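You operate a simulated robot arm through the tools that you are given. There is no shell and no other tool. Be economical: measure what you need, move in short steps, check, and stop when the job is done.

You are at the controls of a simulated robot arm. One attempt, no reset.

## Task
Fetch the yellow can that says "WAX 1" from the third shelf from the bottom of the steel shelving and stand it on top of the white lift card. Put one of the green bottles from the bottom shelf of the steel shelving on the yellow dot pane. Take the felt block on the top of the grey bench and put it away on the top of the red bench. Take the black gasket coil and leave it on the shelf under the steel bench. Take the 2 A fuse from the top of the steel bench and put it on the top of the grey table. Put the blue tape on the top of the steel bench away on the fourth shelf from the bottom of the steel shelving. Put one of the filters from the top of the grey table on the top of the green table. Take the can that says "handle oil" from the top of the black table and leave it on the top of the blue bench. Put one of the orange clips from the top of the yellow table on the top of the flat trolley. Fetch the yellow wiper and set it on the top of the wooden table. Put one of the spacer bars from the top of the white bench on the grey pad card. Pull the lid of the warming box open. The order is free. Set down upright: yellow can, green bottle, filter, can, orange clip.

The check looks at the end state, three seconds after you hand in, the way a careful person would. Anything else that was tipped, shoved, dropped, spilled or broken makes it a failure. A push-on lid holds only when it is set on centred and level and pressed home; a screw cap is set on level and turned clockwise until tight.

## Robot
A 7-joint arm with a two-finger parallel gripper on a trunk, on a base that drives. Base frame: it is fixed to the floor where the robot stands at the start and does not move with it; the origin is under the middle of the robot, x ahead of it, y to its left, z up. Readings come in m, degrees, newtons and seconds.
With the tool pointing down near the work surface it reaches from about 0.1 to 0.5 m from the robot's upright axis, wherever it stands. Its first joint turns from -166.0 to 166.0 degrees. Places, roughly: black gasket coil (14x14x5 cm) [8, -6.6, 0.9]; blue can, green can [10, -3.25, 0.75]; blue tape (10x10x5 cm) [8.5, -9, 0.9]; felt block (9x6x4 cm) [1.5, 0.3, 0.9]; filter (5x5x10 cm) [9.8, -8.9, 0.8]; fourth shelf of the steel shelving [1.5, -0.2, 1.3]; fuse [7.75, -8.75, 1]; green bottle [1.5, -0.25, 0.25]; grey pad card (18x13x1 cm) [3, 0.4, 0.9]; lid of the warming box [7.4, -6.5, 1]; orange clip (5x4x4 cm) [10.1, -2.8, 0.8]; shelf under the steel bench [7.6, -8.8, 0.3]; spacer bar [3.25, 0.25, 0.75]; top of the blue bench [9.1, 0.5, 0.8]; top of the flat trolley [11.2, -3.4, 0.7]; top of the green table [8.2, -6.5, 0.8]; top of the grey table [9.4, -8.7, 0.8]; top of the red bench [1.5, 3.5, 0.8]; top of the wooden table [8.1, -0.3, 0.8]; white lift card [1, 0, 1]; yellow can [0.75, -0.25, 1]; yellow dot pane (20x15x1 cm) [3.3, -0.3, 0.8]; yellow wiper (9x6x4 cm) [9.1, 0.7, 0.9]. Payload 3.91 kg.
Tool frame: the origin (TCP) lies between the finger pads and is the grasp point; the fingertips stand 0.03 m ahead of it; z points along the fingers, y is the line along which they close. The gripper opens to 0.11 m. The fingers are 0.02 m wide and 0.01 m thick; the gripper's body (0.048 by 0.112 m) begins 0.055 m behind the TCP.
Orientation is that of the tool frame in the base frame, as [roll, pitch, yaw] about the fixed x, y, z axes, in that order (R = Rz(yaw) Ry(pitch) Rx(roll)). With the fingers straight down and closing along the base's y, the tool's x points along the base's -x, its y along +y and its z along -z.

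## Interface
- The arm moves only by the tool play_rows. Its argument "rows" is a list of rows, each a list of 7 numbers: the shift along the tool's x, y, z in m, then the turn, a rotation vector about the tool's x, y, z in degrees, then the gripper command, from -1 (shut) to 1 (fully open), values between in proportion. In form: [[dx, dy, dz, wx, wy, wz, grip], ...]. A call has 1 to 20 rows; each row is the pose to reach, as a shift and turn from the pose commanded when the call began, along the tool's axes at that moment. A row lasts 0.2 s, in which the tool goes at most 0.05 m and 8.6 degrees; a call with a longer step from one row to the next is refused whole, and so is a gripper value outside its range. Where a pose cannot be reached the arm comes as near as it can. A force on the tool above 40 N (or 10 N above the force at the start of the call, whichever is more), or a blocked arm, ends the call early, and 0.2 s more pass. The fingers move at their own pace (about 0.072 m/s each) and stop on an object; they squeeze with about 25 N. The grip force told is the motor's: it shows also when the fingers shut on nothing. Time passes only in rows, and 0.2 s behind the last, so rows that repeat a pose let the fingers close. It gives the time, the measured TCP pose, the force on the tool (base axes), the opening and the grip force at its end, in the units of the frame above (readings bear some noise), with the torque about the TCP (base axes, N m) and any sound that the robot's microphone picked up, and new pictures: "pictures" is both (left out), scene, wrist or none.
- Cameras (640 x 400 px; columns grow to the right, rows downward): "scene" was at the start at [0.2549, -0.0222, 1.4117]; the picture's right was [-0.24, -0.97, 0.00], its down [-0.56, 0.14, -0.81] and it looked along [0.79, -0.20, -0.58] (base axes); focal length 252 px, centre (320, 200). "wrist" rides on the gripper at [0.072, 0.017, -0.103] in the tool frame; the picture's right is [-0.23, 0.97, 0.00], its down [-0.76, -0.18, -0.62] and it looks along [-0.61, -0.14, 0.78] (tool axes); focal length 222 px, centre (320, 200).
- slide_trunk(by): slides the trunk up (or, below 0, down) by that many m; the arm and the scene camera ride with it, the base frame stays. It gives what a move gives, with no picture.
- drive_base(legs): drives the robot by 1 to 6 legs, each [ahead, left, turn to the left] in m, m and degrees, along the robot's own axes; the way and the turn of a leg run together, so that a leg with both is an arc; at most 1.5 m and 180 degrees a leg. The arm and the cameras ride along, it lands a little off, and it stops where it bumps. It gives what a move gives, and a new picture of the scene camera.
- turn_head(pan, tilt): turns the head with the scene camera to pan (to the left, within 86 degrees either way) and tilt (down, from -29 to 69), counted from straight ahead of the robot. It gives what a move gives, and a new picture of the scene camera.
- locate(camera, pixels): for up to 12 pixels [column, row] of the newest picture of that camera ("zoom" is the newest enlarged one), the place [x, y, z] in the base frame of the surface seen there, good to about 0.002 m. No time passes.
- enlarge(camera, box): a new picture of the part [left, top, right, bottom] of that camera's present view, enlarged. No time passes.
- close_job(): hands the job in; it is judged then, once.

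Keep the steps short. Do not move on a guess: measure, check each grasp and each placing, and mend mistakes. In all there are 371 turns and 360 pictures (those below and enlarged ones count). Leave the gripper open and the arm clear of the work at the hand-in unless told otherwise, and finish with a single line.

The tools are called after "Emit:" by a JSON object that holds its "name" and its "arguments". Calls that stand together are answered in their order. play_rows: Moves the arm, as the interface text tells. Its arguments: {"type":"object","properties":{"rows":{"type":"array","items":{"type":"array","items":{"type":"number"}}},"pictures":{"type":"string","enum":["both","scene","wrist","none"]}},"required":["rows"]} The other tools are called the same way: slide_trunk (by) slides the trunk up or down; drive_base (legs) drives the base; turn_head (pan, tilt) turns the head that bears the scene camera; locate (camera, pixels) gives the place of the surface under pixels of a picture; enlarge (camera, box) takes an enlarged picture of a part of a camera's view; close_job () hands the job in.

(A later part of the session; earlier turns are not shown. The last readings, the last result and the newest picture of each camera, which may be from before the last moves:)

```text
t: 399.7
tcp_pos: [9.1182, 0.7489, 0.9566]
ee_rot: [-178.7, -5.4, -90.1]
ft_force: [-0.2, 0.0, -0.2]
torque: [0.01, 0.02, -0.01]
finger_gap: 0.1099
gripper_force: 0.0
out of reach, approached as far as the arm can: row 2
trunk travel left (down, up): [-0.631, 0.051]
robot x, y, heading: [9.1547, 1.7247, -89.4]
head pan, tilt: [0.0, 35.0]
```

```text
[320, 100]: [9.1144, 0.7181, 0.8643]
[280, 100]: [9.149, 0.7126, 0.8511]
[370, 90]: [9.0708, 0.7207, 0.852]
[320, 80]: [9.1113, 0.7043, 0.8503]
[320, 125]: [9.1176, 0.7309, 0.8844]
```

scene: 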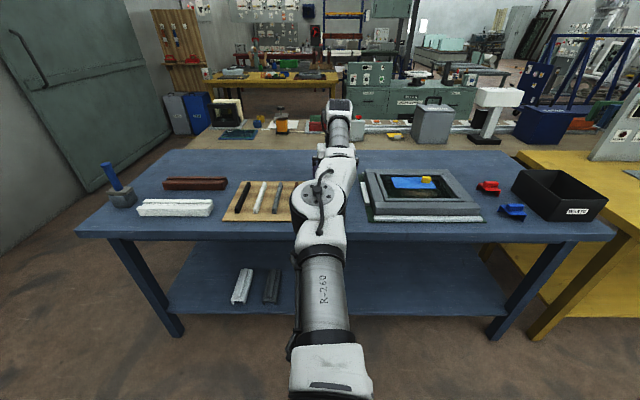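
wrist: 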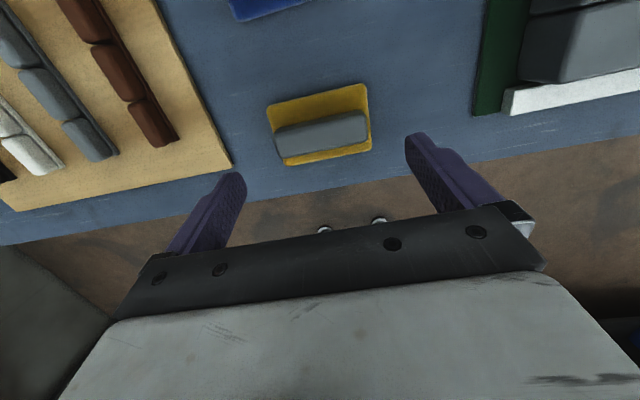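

Good alignment. Descend 0.06 and close.

Emit:
{"name": "play_rows", "arguments": {"rows": [[0, 0, 0.03, 0, 0, 0, 1], [0, 0, 0.058, 0, 0, 0, 1], [0, 0, 0.058, 0, 0, 0, 1], [0, 0, 0.058, 0, 0, 0, 0.3], [0, 0, 0.058, 0, 0, 0, -1], [0, 0, 0.058, 0, 0, 0, -1], [0, 0, 0.058, 0, 0, 0, -1]], "pictures": "wrist"}}

```text
t: 401.3
tcp_pos: [9.1197, 0.7445, 0.8983]
ee_rot: [-178.6, -5.4, -90.1]
ft_force: [0.3, 0.1, -0.8]
torque: [0.0, -0.01, -0.01]
finger_gap: 0.0794
gripper_force: 24.9
trunk travel left (down, up): [-0.631, 0.051]
robot x, y, heading: [9.1543, 1.7264, -89.7]
head pan, tilt: [0.0, 35.0]
```

wrist: 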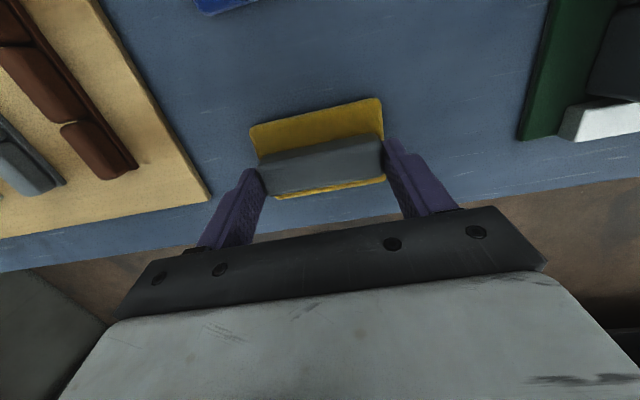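

Gripped. Lift, and locate the wooden table's free area and the room at the east end.

Emit:
{"name": "play_rows", "arguments": {"rows": [[0, 0, -0.03, 0, 0, 0, -1], [0, 0, -0.07, 0, 0, 0, -1], [0, 0, -0.11, 0, 0, 0, -1], [0, 0, -0.15, 0, 0, 0, -1]], "pictures": "none"}}

Emit:
{"name": "turn_head", "arguments": {"pan": 25, "tilt": 22}}

Emit:
{"name": "locate", "arguments": {"camera": "scene", "pixels": [[260, 250], [300, 190], [330, 180], [350, 170], [400, 170], [380, 200], [240, 200], [420, 190], [450, 180], [200, 200], [300, 150], [500, 170]]}}

```text
t: 402.3
tcp_pos: [9.116, 0.7588, 1.0499]
ee_rot: [-178.7, -5.4, -90.0]
ft_force: [0.0, 0.2, -0.1]
torque: [0.0, 0.03, 0.01]
finger_gap: 0.0791
gripper_force: 24.5
out of reach, approached as far as the arm can: row 2
trunk travel left (down, up): [-0.631, 0.051]
robot x, y, heading: [9.1513, 1.7268, -89.6]
head pan, tilt: [0.0, 35.0]
```

```text
t: 403.2
tcp_pos: [9.1164, 0.7587, 1.0485]
ee_rot: [-178.7, -5.5, -90.1]
ft_force: [-0.7, 0.9, -0.5]
torque: [-0.01, -0.05, 0.0]
finger_gap: 0.0792
gripper_force: 25.5
trunk travel left (down, up): [-0.631, 0.051]
robot x, y, heading: [9.1526, 1.7255, -89.7]
head pan, tilt: [25.0, 22.0]
```

scene: 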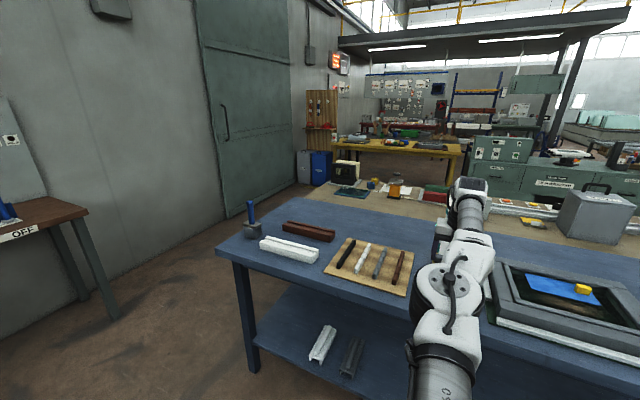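

```text
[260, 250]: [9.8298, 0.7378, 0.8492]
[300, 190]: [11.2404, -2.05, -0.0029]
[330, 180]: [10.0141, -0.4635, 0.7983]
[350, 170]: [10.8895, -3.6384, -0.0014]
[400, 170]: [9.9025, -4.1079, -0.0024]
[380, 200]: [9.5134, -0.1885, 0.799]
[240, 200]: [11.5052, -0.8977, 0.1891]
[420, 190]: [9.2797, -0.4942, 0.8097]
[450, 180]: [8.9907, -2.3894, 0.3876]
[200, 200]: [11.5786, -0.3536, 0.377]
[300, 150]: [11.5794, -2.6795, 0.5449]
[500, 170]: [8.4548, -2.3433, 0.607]
```

Emit:
{"name": "enlarge", "arguments": {"camera": "scene", "box": [300, 145, 480, 245]}}

Emit:
{"name": "locate", "arguments": {"camera": "zoom", "pixels": [[30, 180], [130, 130], [150, 160], [250, 165], [250, 210], [330, 195], [450, 190], [400, 175], [350, 125], [170, 90], [310, 240]]}}

```text
3.56 times, centred on (390, 195) of scene
```

zoom: 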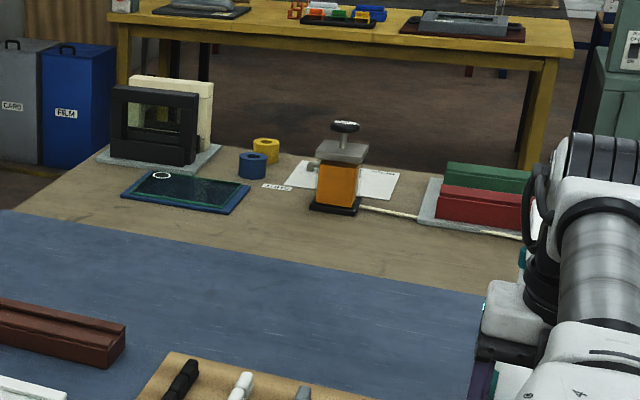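

```text
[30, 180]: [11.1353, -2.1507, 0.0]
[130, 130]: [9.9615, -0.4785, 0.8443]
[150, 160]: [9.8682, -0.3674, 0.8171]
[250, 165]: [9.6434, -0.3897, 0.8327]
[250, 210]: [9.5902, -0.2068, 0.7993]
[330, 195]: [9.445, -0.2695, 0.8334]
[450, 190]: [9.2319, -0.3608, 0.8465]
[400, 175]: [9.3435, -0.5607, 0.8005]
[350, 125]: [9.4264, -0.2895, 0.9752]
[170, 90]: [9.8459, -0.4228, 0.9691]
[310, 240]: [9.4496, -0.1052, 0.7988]
```

Emit:
{"name": "locate", "arguments": {"camera": "zoom", "pixels": [[25, 205], [60, 190], [100, 200], [125, 197], [200, 208], [40, 218], [150, 232], [250, 250], [90, 165], [225, 212], [100, 225]]}}

```text
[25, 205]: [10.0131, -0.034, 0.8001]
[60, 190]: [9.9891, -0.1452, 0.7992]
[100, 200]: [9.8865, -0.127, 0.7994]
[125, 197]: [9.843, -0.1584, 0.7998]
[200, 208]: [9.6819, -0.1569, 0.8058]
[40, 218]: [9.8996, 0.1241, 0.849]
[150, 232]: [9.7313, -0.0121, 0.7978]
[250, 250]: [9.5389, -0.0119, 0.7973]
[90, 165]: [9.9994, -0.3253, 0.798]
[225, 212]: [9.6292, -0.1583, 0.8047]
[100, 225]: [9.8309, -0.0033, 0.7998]
```

Free wood area x 9.7–10.0, y −0.15..0.05. I'll set the wiper at (9.90,−0.05), coming from the east end. Drive around.

Emit:
{"name": "slide_trunk", "arguments": {"by": 0.05}}

Emit:
{"name": "drive_base", "arguments": {"legs": [[-0.25, 0, 0], [0, 1.5, 0], [0, 0.22, 0], [1.5, 0, 0], [0.56, 0, 0]]}}

```text
t: 404.1
tcp_pos: [9.1169, 0.7585, 1.0982]
ee_rot: [-178.7, -5.4, -90.1]
ft_force: [-0.1, 0.0, -0.9]
torque: [0.03, -0.01, 0.02]
finger_gap: 0.0793
gripper_force: 25.1
trunk travel left (down, up): [-0.681, 0.001]
robot x, y, heading: [9.1536, 1.7258, -89.6]
head pan, tilt: [25.0, 22.0]
```

```text
t: 419.1
tcp_pos: [10.806, 1.0227, 1.0969]
ee_rot: [-178.7, -5.6, -90.0]
ft_force: [-0.9, -0.5, 0.0]
torque: [0.0, -0.04, 0.02]
finger_gap: 0.0788
gripper_force: 25.0
trunk travel left (down, up): [-0.681, 0.001]
robot x, y, heading: [10.8428, 1.9919, -89.9]
head pan, tilt: [25.0, 22.0]
stopped in leg 3: the robot was blocked; the commanded pose is now the measured one
```

scene: 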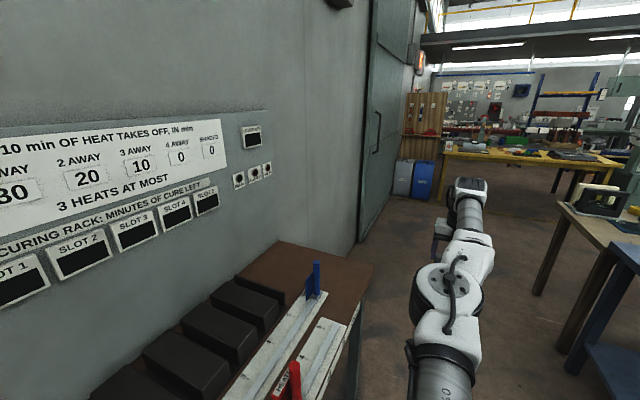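

Blocked by the side table (light touch). Move right 0.05, then ahead 2.08.

Emit:
{"name": "enlarge", "arguments": {"camera": "scene", "box": [80, 230, 400, 400]}}

Emit:
{"name": "drive_base", "arguments": {"legs": [[0, -0.06, 0], [1.5, 0, 0], [0.575, 0, 0]]}}

```text
2.00 times, centred on (240, 315) of scene
```

zoom: 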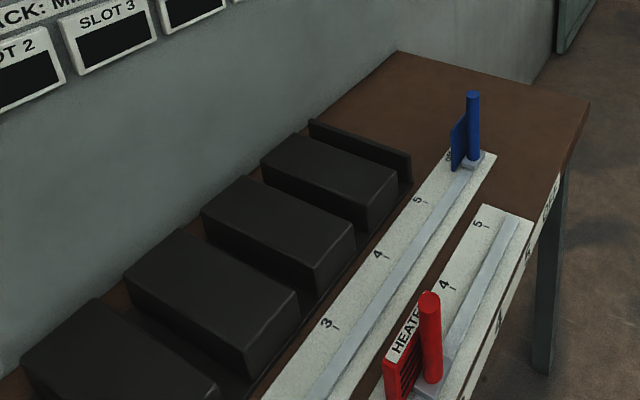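

```text
t: 424.5
tcp_pos: [10.7642, 0.094, 1.0982]
ee_rot: [-178.8, -5.6, -88.8]
ft_force: [-0.2, 0.3, 0.3]
torque: [-0.03, -0.02, 0.02]
finger_gap: 0.0789
gripper_force: 25.4
trunk travel left (down, up): [-0.681, 0.001]
robot x, y, heading: [10.7836, 1.0646, -88.5]
head pan, tilt: [25.0, 22.0]
stopped in leg 2: the robot was blocked; the commanded pose is now the measured one
```

scene: 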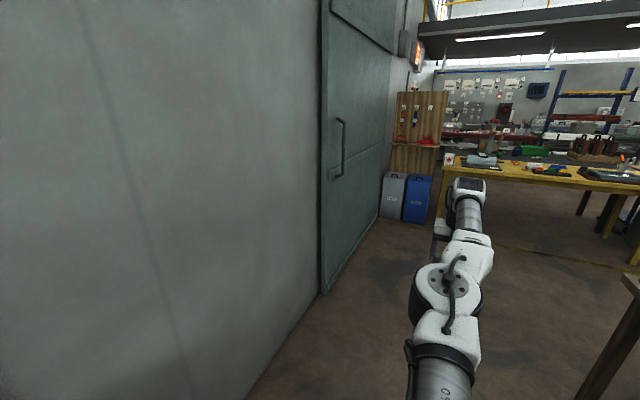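

Blocked again. Look to see which side touches.

Emit:
{"name": "turn_head", "arguments": {"pan": -70, "tilt": 55}}

Emit:
{"name": "turn_head", "arguments": {"pan": 80, "tilt": 55}}

```text
t: 426.2
tcp_pos: [10.765, 0.0941, 1.0965]
ee_rot: [-178.8, -5.3, -88.7]
ft_force: [-0.1, 0.7, -0.8]
torque: [0.0, 0.0, -0.01]
finger_gap: 0.0791
gripper_force: 25.1
trunk travel left (down, up): [-0.681, 0.001]
robot x, y, heading: [10.7873, 1.0604, -88.7]
head pan, tilt: [-70.0, 55.0]
```

scene: 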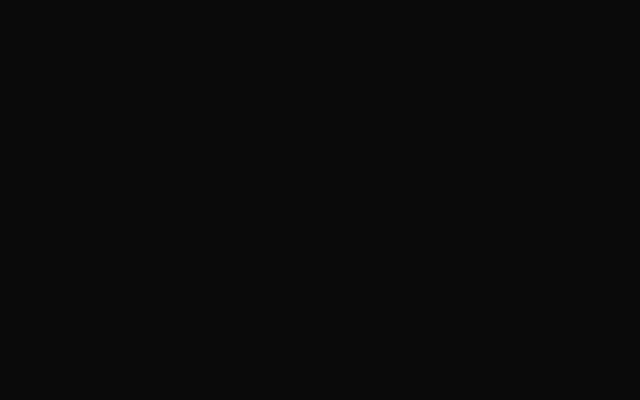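

```text
t: 428.6
tcp_pos: [10.765, 0.093, 1.0972]
ee_rot: [-178.8, -5.2, -88.7]
ft_force: [-0.6, -0.1, -0.6]
torque: [0.0, 0.03, 0.01]
finger_gap: 0.0789
gripper_force: 25.1
trunk travel left (down, up): [-0.681, 0.001]
robot x, y, heading: [10.7815, 1.0606, -88.4]
head pan, tilt: [80.0, 55.0]
```

scene: 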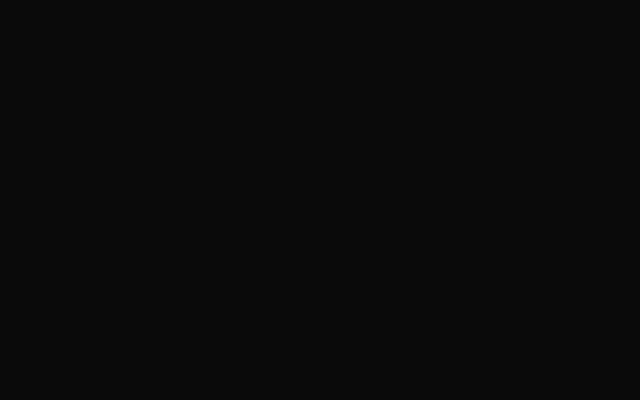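

Emit:
{"name": "turn_head", "arguments": {"pan": 60, "tilt": 25}}

Emit:
{"name": "locate", "arguments": {"camera": "scene", "pixels": [[100, 100], [320, 100], [320, 200], [500, 200], [200, 250], [450, 300], [560, 300], [400, 250]]}}

Emit:
{"name": "turn_head", "arguments": {"pan": -45, "tilt": 30}}

Emit:
{"name": "locate", "arguments": {"camera": "scene", "pixels": [[200, 300], [320, 200], [380, 240], [300, 250], [250, 250], [420, 200], [480, 230], [330, 160]]}}

```text
t: 429.6
tcp_pos: [10.7652, 0.092, 1.0958]
ee_rot: [-178.7, -5.3, -88.8]
ft_force: [-0.2, 0.5, 0.0]
torque: [0.01, 0.01, 0.0]
finger_gap: 0.0791
gripper_force: 25.3
trunk travel left (down, up): [-0.681, 0.001]
robot x, y, heading: [10.7788, 1.0602, -88.5]
head pan, tilt: [60.0, 25.0]
```

scene: 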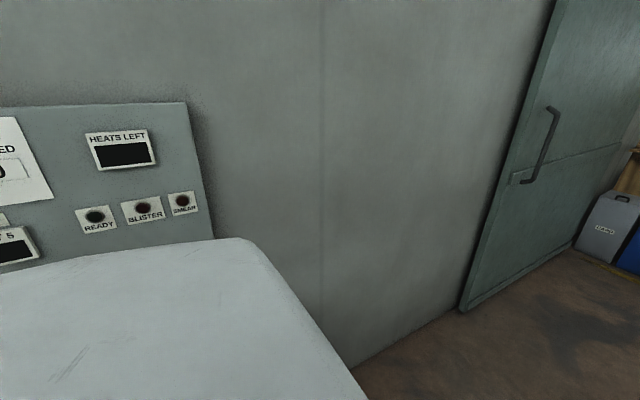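

```text
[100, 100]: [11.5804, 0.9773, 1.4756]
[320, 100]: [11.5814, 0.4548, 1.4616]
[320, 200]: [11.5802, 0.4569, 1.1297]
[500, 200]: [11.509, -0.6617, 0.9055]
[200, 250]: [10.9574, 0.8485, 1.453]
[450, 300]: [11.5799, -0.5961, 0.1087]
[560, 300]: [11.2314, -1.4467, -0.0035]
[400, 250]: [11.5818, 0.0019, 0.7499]
```

```text
t: 431.4
tcp_pos: [10.7646, 0.092, 1.0965]
ee_rot: [-178.7, -5.4, -88.7]
ft_force: [0.8, 0.5, -0.6]
torque: [-0.04, 0.02, -0.03]
finger_gap: 0.079
gripper_force: 25.0
trunk travel left (down, up): [-0.681, 0.001]
robot x, y, heading: [10.7834, 1.0588, -88.6]
head pan, tilt: [-45.0, 30.0]
```

scene: 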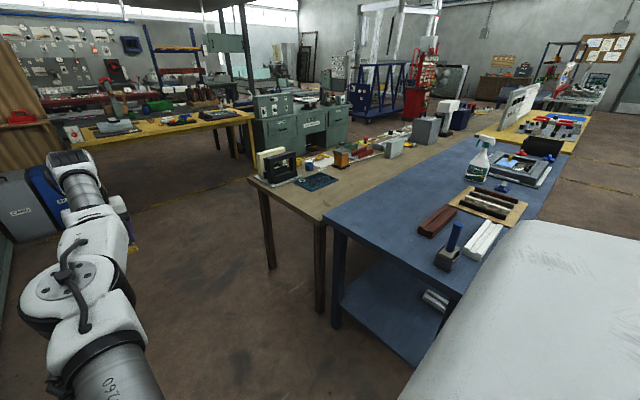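

```text
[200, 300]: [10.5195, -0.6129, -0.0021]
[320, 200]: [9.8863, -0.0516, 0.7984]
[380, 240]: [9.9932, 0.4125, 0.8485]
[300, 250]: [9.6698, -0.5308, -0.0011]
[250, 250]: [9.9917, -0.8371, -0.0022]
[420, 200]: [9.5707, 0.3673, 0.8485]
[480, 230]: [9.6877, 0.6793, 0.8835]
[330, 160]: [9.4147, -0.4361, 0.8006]
```

The left side is catching on the side table's leg. Move right 0.12, straighten, and continue.

Emit:
{"name": "drive_base", "arguments": {"legs": [[0, -0.13, -1.4], [1.15, 0, 0]]}}

```text
t: 438.5
tcp_pos: [10.6175, -1.0665, 1.0963]
ee_rot: [-178.7, -5.3, -89.9]
ft_force: [-0.4, 0.4, -0.9]
torque: [0.02, 0.0, 0.01]
finger_gap: 0.0791
gripper_force: 25.3
trunk travel left (down, up): [-0.681, 0.001]
robot x, y, heading: [10.6595, -0.0987, -89.9]
head pan, tilt: [-45.0, 30.0]
```

scene: 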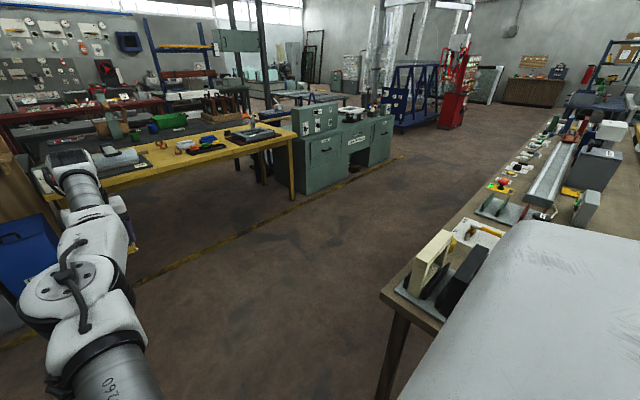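

Now left 0.2 and turn right 90° to face the wooden table's end.

Emit:
{"name": "drive_base", "arguments": {"legs": [[0, 0.22, 0], [0, 0, -90]]}}

Emit:
{"name": "play_rows", "arguments": {"rows": [[0, 0, 0, 0, 0, 0, -1]], "pictures": "wrist"}}

```text
t: 444.8
tcp_pos: [9.9078, -0.0623, 1.0978]
ee_rot: [-178.6, -5.4, -179.8]
ft_force: [-0.2, -0.4, 0.2]
torque: [0.0, 0.02, 0.02]
finger_gap: 0.0792
gripper_force: 24.3
trunk travel left (down, up): [-0.681, 0.001]
robot x, y, heading: [10.8744, -0.098, -179.5]
head pan, tilt: [-45.0, 30.0]
```

scene: 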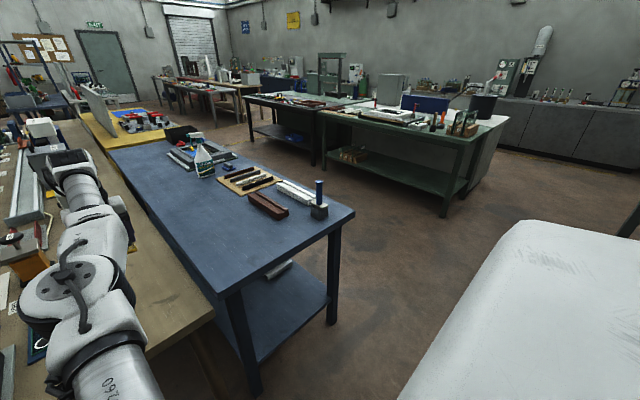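

```text
t: 445.2
tcp_pos: [9.9078, -0.0639, 1.0963]
ee_rot: [-178.6, -5.4, -179.8]
ft_force: [-0.3, 0.4, 0.5]
torque: [0.01, -0.01, 0.0]
finger_gap: 0.0792
gripper_force: 25.4
trunk travel left (down, up): [-0.681, 0.001]
robot x, y, heading: [10.8711, -0.0936, -179.5]
head pan, tilt: [-45.0, 30.0]
```

wrist: 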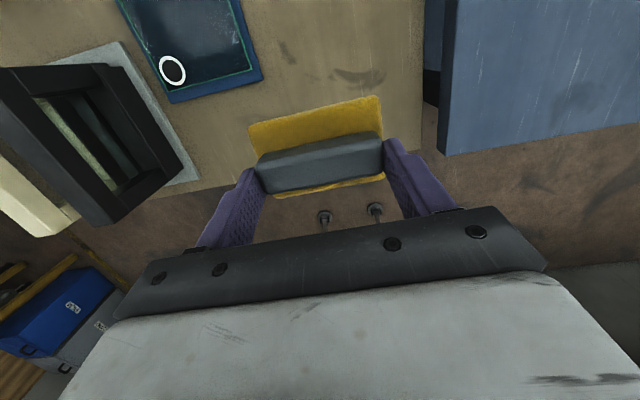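

Clear. Lower the trunk 0.235, then feel down.

Emit:
{"name": "slide_trunk", "arguments": {"by": -0.238}}

Emit:
{"name": "play_rows", "arguments": {"rows": [[0, 0, 0.003, 0, 0, 0, -1], [0, 0, 0.006, 0, 0, 0, -1], [0, 0, 0.008, 0, 0, 0, -1], [0, 0, 0.008, 0, 0, 0, -1]], "pictures": "wrist"}}

```text
t: 447.7
tcp_pos: [9.9087, -0.0634, 0.8591]
ee_rot: [-178.7, -5.5, -179.8]
ft_force: [0.7, -0.7, -0.3]
torque: [0.02, 0.01, 0.03]
finger_gap: 0.079
gripper_force: 25.2
trunk travel left (down, up): [-0.443, 0.239]
robot x, y, heading: [10.874, -0.095, -179.7]
head pan, tilt: [-45.0, 30.0]
```

```text
t: 448.7
tcp_pos: [9.9075, -0.0621, 0.8519]
ee_rot: [-178.6, -5.2, -179.8]
ft_force: [-0.2, 0.4, -0.9]
torque: [0.02, 0.01, -0.01]
finger_gap: 0.0789
gripper_force: 25.1
trunk travel left (down, up): [-0.443, 0.239]
robot x, y, heading: [10.874, -0.0963, -179.5]
head pan, tilt: [-45.0, 30.0]
```

wrist: 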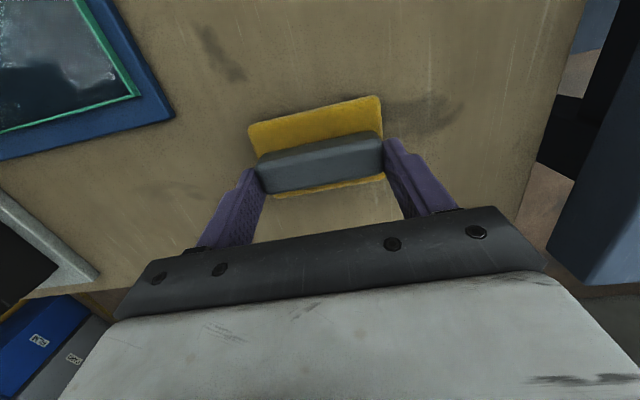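

Emit:
{"name": "play_rows", "arguments": {"rows": [[0, 0, 0.002, 0, 0, 0, -1], [0, 0, 0.0035, 0, 0, 0, -1], [0, 0, 0.0035, 0, 0, 0, -1]], "pictures": "none"}}

```text
t: 449.5
tcp_pos: [9.9071, -0.0625, 0.8492]
ee_rot: [-178.7, -5.5, -179.8]
ft_force: [-1.2, 0.4, 8.9]
torque: [0.5, 0.09, 0.05]
finger_gap: 0.0791
gripper_force: 25.3
trunk travel left (down, up): [-0.443, 0.239]
robot x, y, heading: [10.8747, -0.1003, -179.7]
head pan, tilt: [-45.0, 30.0]
```

Contact. Open and rise 0.2.

Emit:
{"name": "play_rows", "arguments": {"rows": [[0, 0, -0.001, 0, 0, 0, 0.7], [0, 0, -0.001, 0, 0, 0, 1], [0, 0, -0.001, 0, 0, 0, 1], [0, 0, -0.03, 0, 0, 0, 1], [0, 0, -0.07, 0, 0, 0, 1], [0, 0, -0.11, 0, 0, 0, 1], [0, 0, -0.14, 0, 0, 0, 1]], "pictures": "wrist"}}

```text
t: 451.1
tcp_pos: [9.9377, -0.0588, 0.9719]
ee_rot: [-178.7, -5.3, -179.8]
ft_force: [-0.7, -0.5, -0.4]
torque: [0.02, 0.0, -0.02]
finger_gap: 0.1098
gripper_force: 0.1
out of reach, approached as far as the arm can: row 5, 6, 7
trunk travel left (down, up): [-0.443, 0.239]
robot x, y, heading: [10.8751, -0.0964, -179.6]
head pan, tilt: [-45.0, 30.0]
```

wrist: 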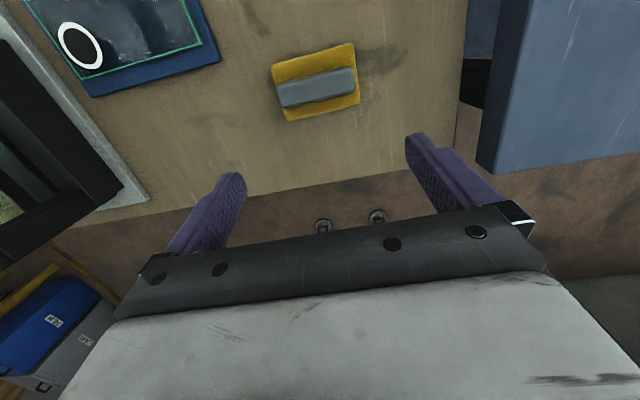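

Wiper is on the wooden table. Raise the trunk and turn to face −y to see the yellow and black tables.

Emit:
{"name": "slide_trunk", "arguments": {"by": 0.2}}

Emit:
{"name": "drive_base", "arguments": {"legs": [[0, 0, 90], [0.3, -0.35, 0]]}}

Emit:
{"name": "turn_head", "arguments": {"pan": 0, "tilt": 22}}

```text
t: 453.2
tcp_pos: [9.9383, -0.0599, 1.1704]
ee_rot: [-178.7, -5.4, -179.8]
ft_force: [-0.4, -0.1, -0.1]
torque: [0.01, -0.03, 0.01]
finger_gap: 0.1097
gripper_force: 0.0
trunk travel left (down, up): [-0.643, 0.039]
robot x, y, heading: [10.8795, -0.1001, -179.9]
head pan, tilt: [-45.0, 30.0]
```

```text
t: 460.4
tcp_pos: [10.4815, -1.3329, 1.1713]
ee_rot: [-178.7, -5.3, -90.2]
ft_force: [-1.4, 0.2, 0.0]
torque: [0.0, -0.04, 0.04]
finger_gap: 0.11
gripper_force: 0.1
trunk travel left (down, up): [-0.643, 0.039]
robot x, y, heading: [10.5236, -0.4008, -90.1]
head pan, tilt: [-45.0, 30.0]
```

scene: 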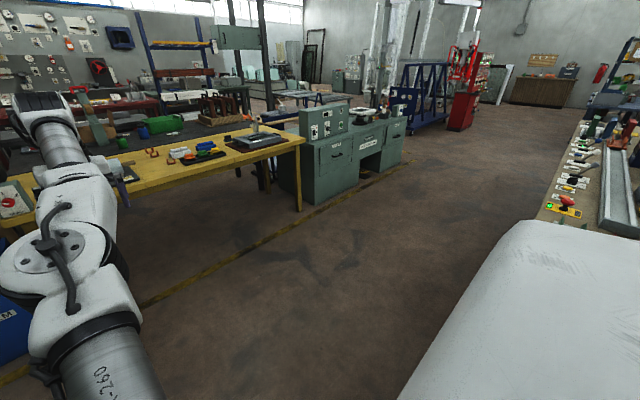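

```text
t: 461.5
tcp_pos: [10.4814, -1.3325, 1.172]
ee_rot: [-178.7, -5.5, -90.1]
ft_force: [-0.3, -0.3, -0.9]
torque: [0.02, -0.02, -0.02]
finger_gap: 0.11
gripper_force: 0.2
trunk travel left (down, up): [-0.643, 0.039]
robot x, y, heading: [10.5265, -0.394, -90.0]
head pan, tilt: [0.0, 22.0]
```

scene: 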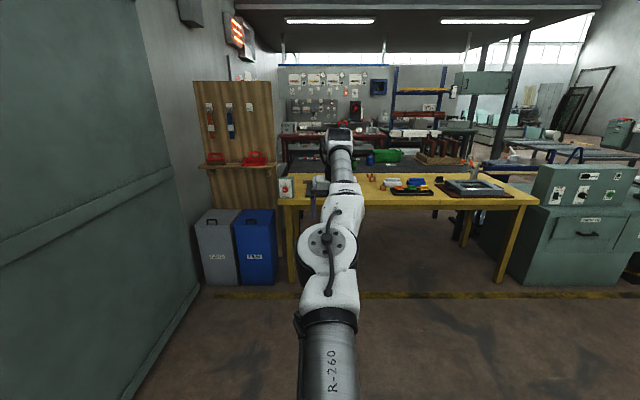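

Emit:
{"name": "enlarge", "arguments": {"camera": "scene", "box": [270, 110, 550, 270]}}

Emit:
{"name": "locate", "arguments": {"camera": "scene", "pixels": [[390, 183], [377, 178], [410, 190], [300, 205], [520, 205], [370, 175], [400, 158], [440, 160], [400, 200], [320, 188], [280, 185], [535, 195]]}}

```text
2.29 times, centred on (410, 190) of scene
```

zoom: 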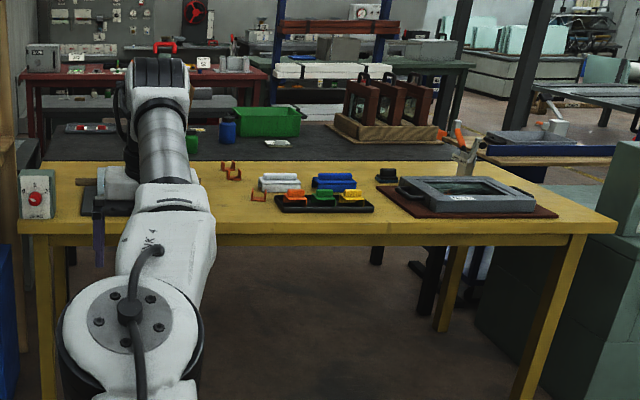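

```text
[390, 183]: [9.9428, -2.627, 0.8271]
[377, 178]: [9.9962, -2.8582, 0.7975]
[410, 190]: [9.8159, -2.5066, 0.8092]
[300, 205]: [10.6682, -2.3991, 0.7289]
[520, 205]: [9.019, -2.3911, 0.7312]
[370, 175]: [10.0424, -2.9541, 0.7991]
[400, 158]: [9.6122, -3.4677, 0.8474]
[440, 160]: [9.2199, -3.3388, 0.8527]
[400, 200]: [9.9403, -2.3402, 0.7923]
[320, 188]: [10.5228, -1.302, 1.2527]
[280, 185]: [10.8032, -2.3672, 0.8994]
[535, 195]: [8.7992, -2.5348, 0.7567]
```

Emit:
{"name": "enlarge", "arguments": {"camera": "scene", "box": [340, 145, 440, 210]}}

Emit:
{"name": "locate", "arguments": {"camera": "zoom", "pixels": [[165, 160], [190, 185], [240, 255], [60, 90], [175, 100], [165, 180], [185, 160], [225, 250], [255, 250]]}}

```text
6.15 times, centred on (390, 178) of scene
```

zoom: 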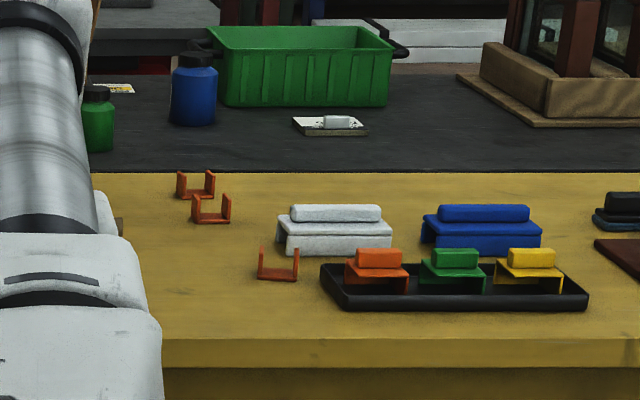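

```text
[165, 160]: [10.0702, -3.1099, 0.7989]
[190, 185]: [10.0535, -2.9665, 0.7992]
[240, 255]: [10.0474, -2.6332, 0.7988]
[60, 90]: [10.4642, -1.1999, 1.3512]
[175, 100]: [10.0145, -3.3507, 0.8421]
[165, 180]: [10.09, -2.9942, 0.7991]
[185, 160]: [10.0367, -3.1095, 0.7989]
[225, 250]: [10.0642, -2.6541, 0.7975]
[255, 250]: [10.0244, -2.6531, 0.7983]
```

Emit:
{"name": "locate", "arguments": {"camera": "zoom", "pixels": [[263, 262], [296, 262], [278, 276], [263, 278], [296, 278], [262, 250], [298, 250], [211, 217], [196, 191], [345, 270]]}}

```text
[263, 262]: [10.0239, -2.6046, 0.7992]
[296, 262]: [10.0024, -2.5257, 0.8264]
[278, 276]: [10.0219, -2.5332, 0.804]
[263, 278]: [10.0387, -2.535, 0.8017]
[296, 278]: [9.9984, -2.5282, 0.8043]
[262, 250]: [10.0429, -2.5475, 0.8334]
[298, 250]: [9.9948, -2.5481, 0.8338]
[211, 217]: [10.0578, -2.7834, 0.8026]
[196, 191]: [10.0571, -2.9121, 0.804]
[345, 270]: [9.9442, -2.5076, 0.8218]
```

Nearest orange clip: centre (10.02,−2.54), 5 cm wide, top ≈0.836. Drive over it.

Emit:
{"name": "drive_base", "arguments": {"legs": [[0.0, -0.461, 0], [1.17, 0, 0]]}}

Emit:
{"name": "slide_trunk", "arguments": {"by": -0.15}}

Emit:
{"name": "play_rows", "arguments": {"rows": [[0, 0, 0, 0, 0, 0, 0.36], [0, 0, 0, 0, 0, 0, 0.36]], "pictures": "wrist"}}

```text
t: 464.0
tcp_pos: [10.2706, -1.3306, 1.1726]
ee_rot: [-178.7, -5.4, -90.3]
ft_force: [0.7, -0.1, 0.5]
torque: [0.01, 0.02, 0.02]
finger_gap: 0.1099
gripper_force: 0.0
trunk travel left (down, up): [-0.643, 0.039]
robot x, y, heading: [10.3072, -0.3969, -90.0]
head pan, tilt: [0.0, 22.0]
stopped in leg 1: the robot was blocked; the commanded pose is now the measured one
```

scene: 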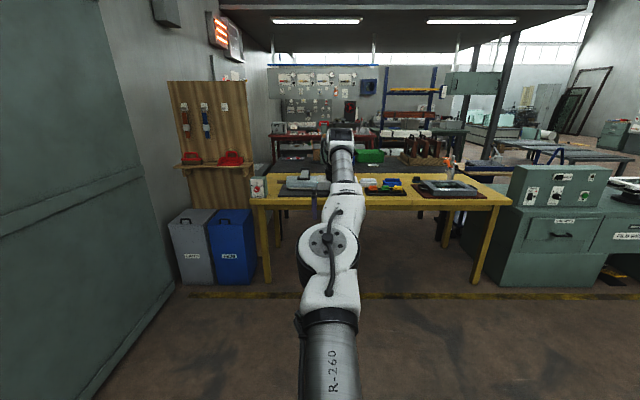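

```text
t: 465.7
tcp_pos: [10.268, -1.3322, 1.0215]
ee_rot: [-178.7, -5.4, -90.3]
ft_force: [0.3, 0.1, 0.1]
torque: [0.0, 0.0, -0.04]
finger_gap: 0.1101
gripper_force: 0.1
trunk travel left (down, up): [-0.493, 0.189]
robot x, y, heading: [10.3095, -0.3931, -89.7]
head pan, tilt: [0.0, 22.0]
```

```text
t: 466.3
tcp_pos: [10.2682, -1.3328, 1.0219]
ee_rot: [-178.6, -5.4, -90.4]
ft_force: [0.4, 0.4, -0.8]
torque: [0.01, 0.02, 0.0]
finger_gap: 0.0749
gripper_force: 0.0
trunk travel left (down, up): [-0.493, 0.189]
robot x, y, heading: [10.3132, -0.3948, -89.7]
head pan, tilt: [0.0, 22.0]
```

wrist: 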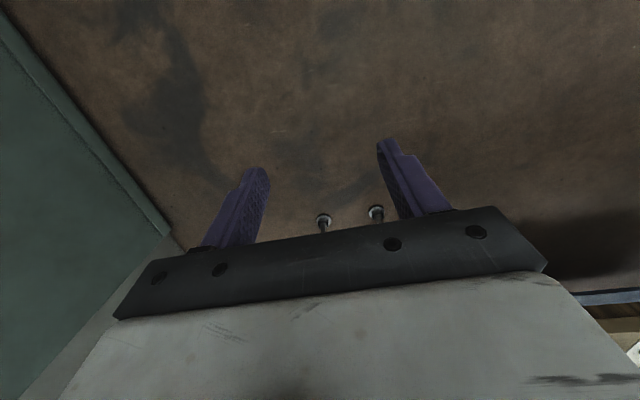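

I grazed the wooden table's end (my base was still beside it). Move clear, then check that nothing on it shifted.

Emit:
{"name": "drive_base", "arguments": {"legs": [[0, 0.06, 0], [0.75, 0, 0]]}}

Emit:
{"name": "drive_base", "arguments": {"legs": [[0.4, -0.3, 0]]}}

Emit:
{"name": "turn_head", "arguments": {"pan": -86, "tilt": 20}}

```text
t: 471.1
tcp_pos: [10.3294, -2.075, 1.0225]
ee_rot: [-178.7, -5.4, -90.3]
ft_force: [-0.3, 0.4, 0.2]
torque: [-0.02, 0.01, 0.0]
finger_gap: 0.0748
gripper_force: 0.1
trunk travel left (down, up): [-0.493, 0.189]
robot x, y, heading: [10.3762, -1.1418, -89.8]
head pan, tilt: [0.0, 22.0]
```

scene: 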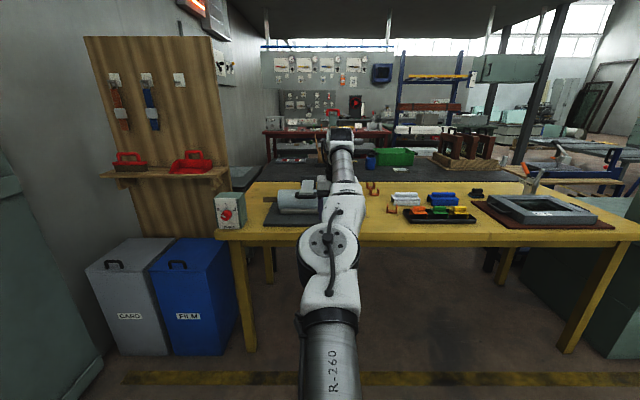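

```text
t: 474.1
tcp_pos: [10.0302, -2.4748, 1.0221]
ee_rot: [-178.6, -5.4, -90.3]
ft_force: [-0.6, -0.9, 0.1]
torque: [0.04, -0.03, 0.03]
finger_gap: 0.075
gripper_force: 0.1
trunk travel left (down, up): [-0.493, 0.189]
robot x, y, heading: [10.0742, -1.5385, -89.8]
head pan, tilt: [0.0, 22.0]
```

scene: 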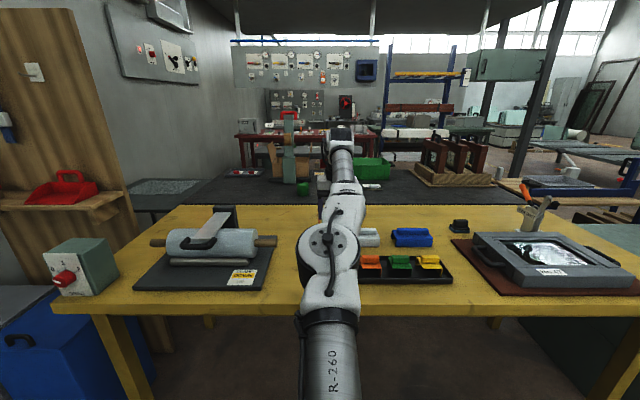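

```text
t: 475.6
tcp_pos: [10.0313, -2.4737, 1.0212]
ee_rot: [-178.7, -5.4, -90.3]
ft_force: [-0.9, 0.5, -0.3]
torque: [0.04, 0.02, 0.0]
finger_gap: 0.0748
gripper_force: 0.0
trunk travel left (down, up): [-0.493, 0.189]
robot x, y, heading: [10.0739, -1.5364, -90.0]
head pan, tilt: [-85.9, 20.0]
```

scene: 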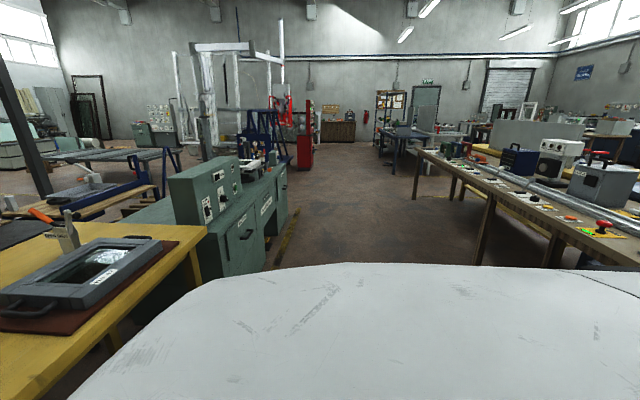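

Proceed with the clip: wrist view now.

Emit:
{"name": "turn_head", "arguments": {"pan": 0, "tilt": 30}}

Emit:
{"name": "play_rows", "arguments": {"rows": [[0, 0, 0, 0, 0, 0, 0.36]], "pictures": "wrist"}}

```text
t: 477.2
tcp_pos: [10.0299, -2.4741, 1.0213]
ee_rot: [-178.7, -5.4, -90.3]
ft_force: [0.4, -0.4, -0.1]
torque: [-0.03, 0.03, -0.01]
finger_gap: 0.075
gripper_force: 0.1
trunk travel left (down, up): [-0.493, 0.189]
robot x, y, heading: [10.0715, -1.54, -89.8]
head pan, tilt: [0.0, 30.0]
```

scene: 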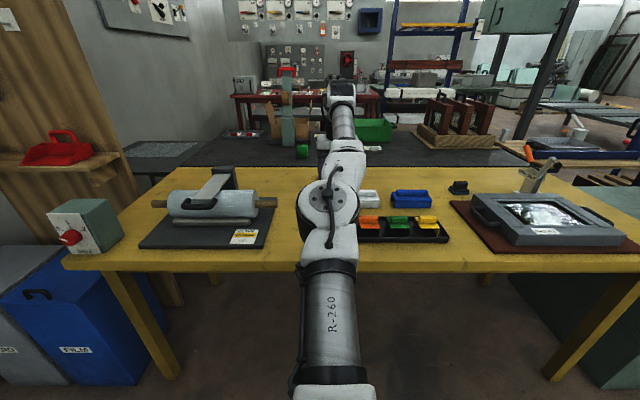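

```text
t: 477.6
tcp_pos: [10.03, -2.4745, 1.0216]
ee_rot: [-178.7, -5.5, -90.3]
ft_force: [0.3, -0.1, 0.4]
torque: [-0.01, -0.01, 0.03]
finger_gap: 0.0748
gripper_force: 0.1
trunk travel left (down, up): [-0.493, 0.189]
robot x, y, heading: [10.0728, -1.5374, -89.7]
head pan, tilt: [0.0, 30.0]
```

wrist: 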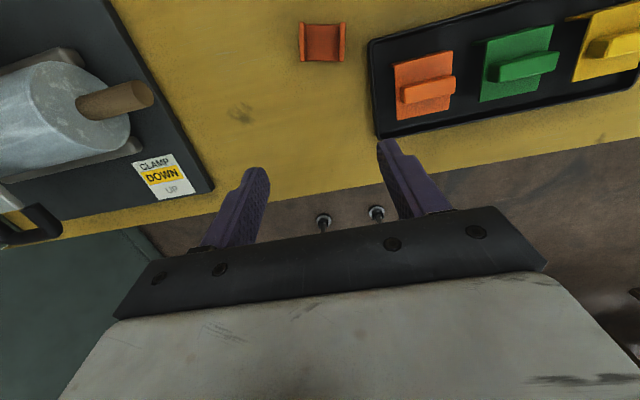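

Emit:
{"name": "locate", "arguments": {"camera": "wrist", "pixels": [[302, 28], [341, 30], [305, 58], [342, 58], [322, 42], [322, 25], [375, 130], [368, 45], [370, 90]]}}

Emit:
{"name": "enlarge", "arguments": {"camera": "wrist", "box": [280, 0, 400, 90]}}

```text
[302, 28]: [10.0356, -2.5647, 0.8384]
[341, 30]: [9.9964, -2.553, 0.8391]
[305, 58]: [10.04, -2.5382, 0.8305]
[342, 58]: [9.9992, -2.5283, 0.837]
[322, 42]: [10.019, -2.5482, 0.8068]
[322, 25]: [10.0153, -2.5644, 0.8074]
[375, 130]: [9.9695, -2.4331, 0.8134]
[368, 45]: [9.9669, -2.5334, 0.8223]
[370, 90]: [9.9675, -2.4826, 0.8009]
```

```text
4.44 times, centred on (340, 45) of wrist
```

zoom: 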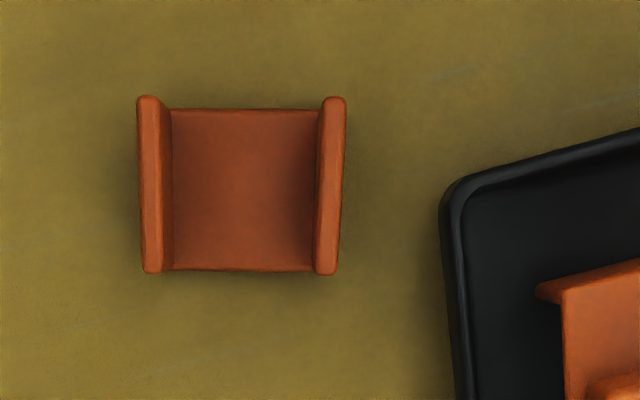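

Clip centre (10.018,−2.549), turned ~8°. Align the base, open to 0.066 and descend partway.

Emit:
{"name": "drive_base", "arguments": {"legs": [[0.057, -0.012, 0]]}}

Emit:
{"name": "play_rows", "arguments": {"rows": [[0, 0, 0.03, 0, 0, 3, 0.2], [0, 0, 0.06, 0, 0, 6, 0.2], [0, 0, 0.09, 0, 0, 8, 0.2], [0, 0, 0.12, 0, 0, 8, 0.2], [0, 0, 0.12, 0, 0, 8, 0.2]], "pictures": "wrist"}}

Emit:
{"name": "locate", "arguments": {"camera": "wrist", "pixels": [[290, 110], [350, 105], [322, 130], [322, 110], [345, 135], [300, 140]]}}

```text
t: 478.6
tcp_pos: [10.0199, -2.5315, 1.0211]
ee_rot: [-178.5, -5.3, -90.3]
ft_force: [0.6, -0.6, 0.2]
torque: [-0.01, 0.0, -0.03]
finger_gap: 0.0749
gripper_force: 0.0
trunk travel left (down, up): [-0.493, 0.189]
robot x, y, heading: [10.0653, -1.5939, -89.7]
head pan, tilt: [0.0, 30.0]
```

scene: 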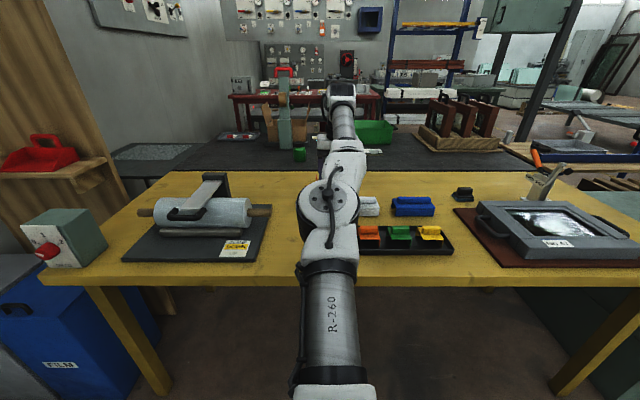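

```text
t: 479.8
tcp_pos: [10.0202, -2.5614, 0.9063]
ee_rot: [-177.9, -5.1, -98.4]
ft_force: [-0.2, 0.0, 0.3]
torque: [0.01, 0.0, -0.02]
finger_gap: 0.0663
gripper_force: 0.1
out of reach, approached as far as the arm can: row 1, 2, 3, 4, 5
trunk travel left (down, up): [-0.493, 0.189]
robot x, y, heading: [10.0653, -1.5934, -89.8]
head pan, tilt: [0.0, 30.0]
```

wrist: 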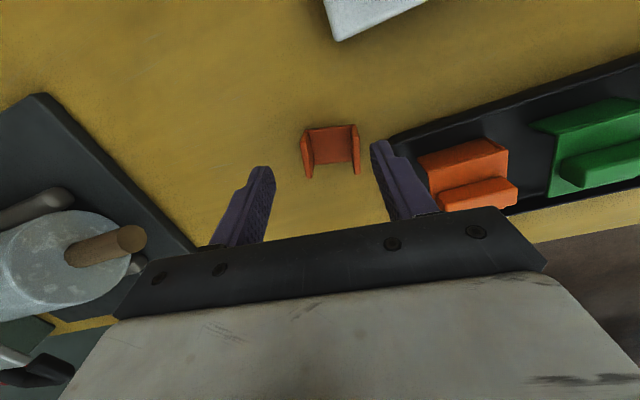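

```text
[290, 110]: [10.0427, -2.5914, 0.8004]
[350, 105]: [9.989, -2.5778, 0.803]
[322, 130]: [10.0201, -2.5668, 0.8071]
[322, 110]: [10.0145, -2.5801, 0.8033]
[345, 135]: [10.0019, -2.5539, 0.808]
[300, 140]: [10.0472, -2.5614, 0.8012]
```

Use the base (back 0.014) and the trunk for the final vertical descent.

Emit:
{"name": "drive_base", "arguments": {"legs": [[-0.014, 0, 0]]}}

Emit:
{"name": "slide_trunk", "arguments": {"by": -0.045}}

Emit:
{"name": "play_rows", "arguments": {"rows": [[0, 0, 0, 0, 0, 0, 0.2]], "pictures": "wrist"}}

```text
t: 480.6
tcp_pos: [10.0197, -2.5465, 0.9065]
ee_rot: [-177.9, -5.2, -98.4]
ft_force: [0.3, 0.1, 0.7]
torque: [-0.05, -0.01, 0.05]
finger_gap: 0.0662
gripper_force: 0.1
trunk travel left (down, up): [-0.493, 0.189]
robot x, y, heading: [10.0618, -1.5846, -89.8]
head pan, tilt: [0.0, 30.0]
```

scene: 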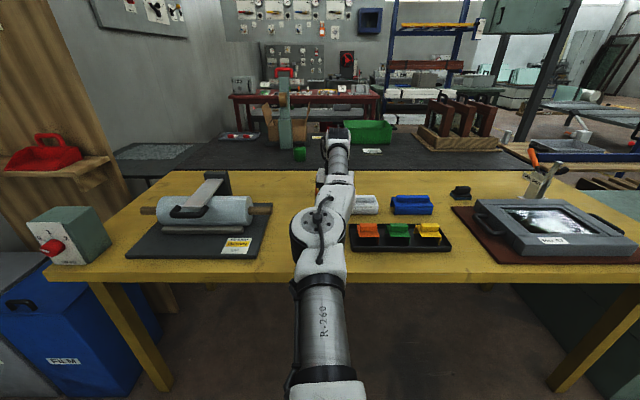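

```text
t: 481.4
tcp_pos: [10.0191, -2.5475, 0.8615]
ee_rot: [-177.9, -5.0, -98.4]
ft_force: [0.5, 0.0, 0.2]
torque: [-0.04, -0.02, -0.01]
finger_gap: 0.0662
gripper_force: 0.0
trunk travel left (down, up): [-0.448, 0.234]
robot x, y, heading: [10.0637, -1.5823, -90.1]
head pan, tilt: [0.0, 30.0]
```

```text
t: 481.8
tcp_pos: [10.0204, -2.5475, 0.861]
ee_rot: [-177.9, -5.1, -98.4]
ft_force: [0.3, 0.1, 0.1]
torque: [0.01, 0.01, 0.02]
finger_gap: 0.0661
gripper_force: 0.0
trunk travel left (down, up): [-0.448, 0.234]
robot x, y, heading: [10.0625, -1.5801, -90.0]
head pan, tilt: [0.0, 30.0]
```

wrist: 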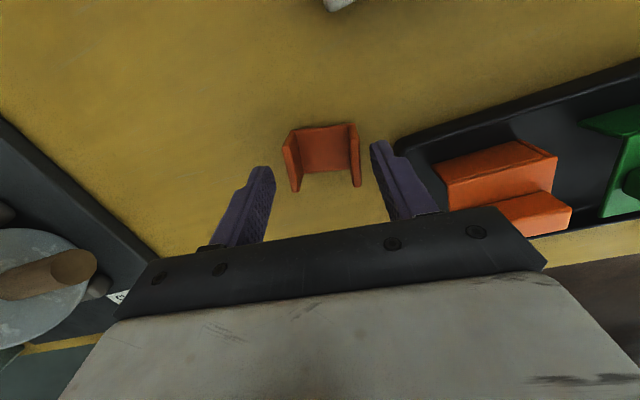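

Emit:
{"name": "slide_trunk", "arguments": {"by": -0.018}}

Emit:
{"name": "play_rows", "arguments": {"rows": [[0, 0, 0, 0, 0, 0, 0], [0, 0, 0, 0, 0, 0, -1], [0, 0, 0, 0, 0, 0, -1], [0, 0, 0, 0, 0, 0, -1]], "pictures": "wrist"}}

```text
t: 482.5
tcp_pos: [10.0209, -2.5486, 0.8429]
ee_rot: [-177.9, -5.2, -98.5]
ft_force: [-0.5, -0.2, 0.1]
torque: [0.02, 0.04, 0.0]
finger_gap: 0.0662
gripper_force: 0.0
trunk travel left (down, up): [-0.43, 0.252]
robot x, y, heading: [10.0646, -1.5786, -90.0]
head pan, tilt: [0.0, 30.0]
```

```text
t: 483.5
tcp_pos: [10.0191, -2.5483, 0.8431]
ee_rot: [-178.0, -5.1, -98.5]
ft_force: [-0.2, -0.3, 0.5]
torque: [-0.03, 0.03, 0.04]
finger_gap: 0.0486
gripper_force: 24.9
trunk travel left (down, up): [-0.43, 0.252]
robot x, y, heading: [10.0625, -1.5853, -89.8]
head pan, tilt: [0.0, 30.0]
```

wrist: 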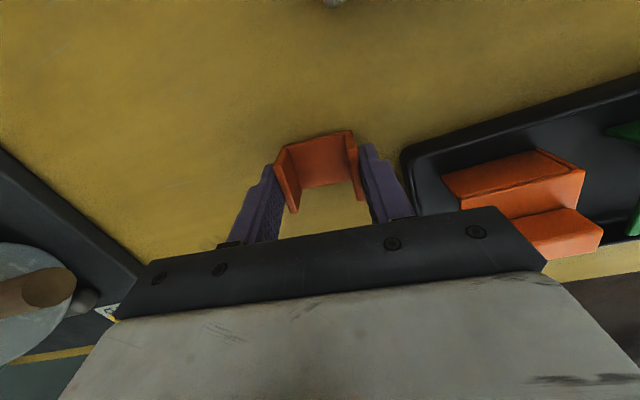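

Gripped. Lift 0.25 and look for the flat trolley to the left.

Emit:
{"name": "slide_trunk", "arguments": {"by": 0.25}}

Emit:
{"name": "turn_head", "arguments": {"pan": 35, "tilt": 22}}

Emit:
{"name": "turn_head", "arguments": {"pan": -30, "tilt": 18}}

```text
t: 486.1
tcp_pos: [10.0197, -2.548, 1.0932]
ee_rot: [-177.9, -5.0, -98.5]
ft_force: [-0.1, -0.3, -0.1]
torque: [-0.01, -0.01, 0.0]
finger_gap: 0.0488
gripper_force: 25.2
trunk travel left (down, up): [-0.68, 0.002]
robot x, y, heading: [10.0608, -1.5819, -89.8]
head pan, tilt: [0.0, 30.0]
```

```text
t: 487.1
tcp_pos: [10.0212, -2.5479, 1.0938]
ee_rot: [-177.9, -4.9, -98.5]
ft_force: [0.1, -0.8, 0.3]
torque: [-0.01, 0.03, 0.0]
finger_gap: 0.0486
gripper_force: 25.1
trunk travel left (down, up): [-0.68, 0.002]
robot x, y, heading: [10.0639, -1.5821, -89.9]
head pan, tilt: [35.0, 22.0]
```

scene: 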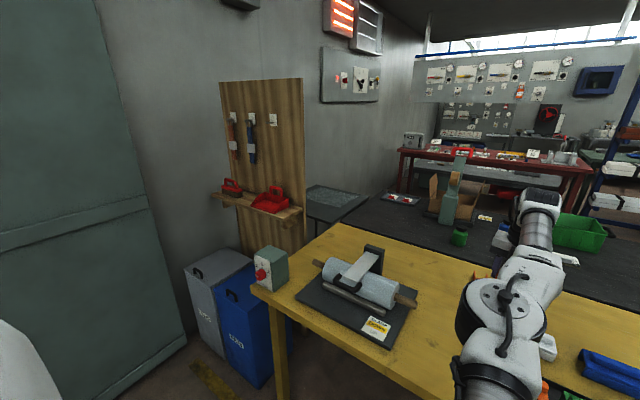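

```text
t: 488.4
tcp_pos: [10.0201, -2.5481, 1.0924]
ee_rot: [-177.8, -5.0, -98.4]
ft_force: [0.0, 0.0, 0.1]
torque: [0.0, 0.01, 0.01]
finger_gap: 0.0492
gripper_force: 24.9
trunk travel left (down, up): [-0.68, 0.002]
robot x, y, heading: [10.0593, -1.579, -89.4]
head pan, tilt: [-30.0, 18.0]
```

scene: 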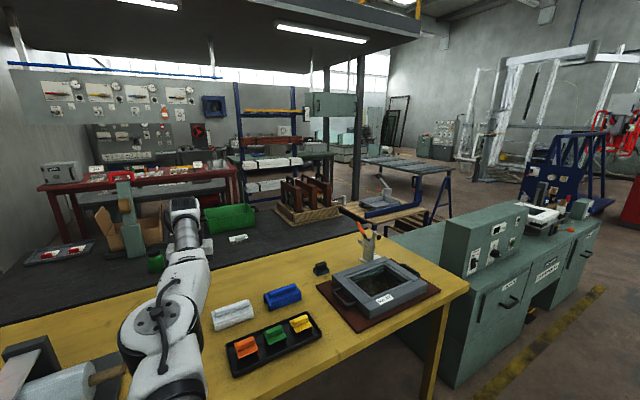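

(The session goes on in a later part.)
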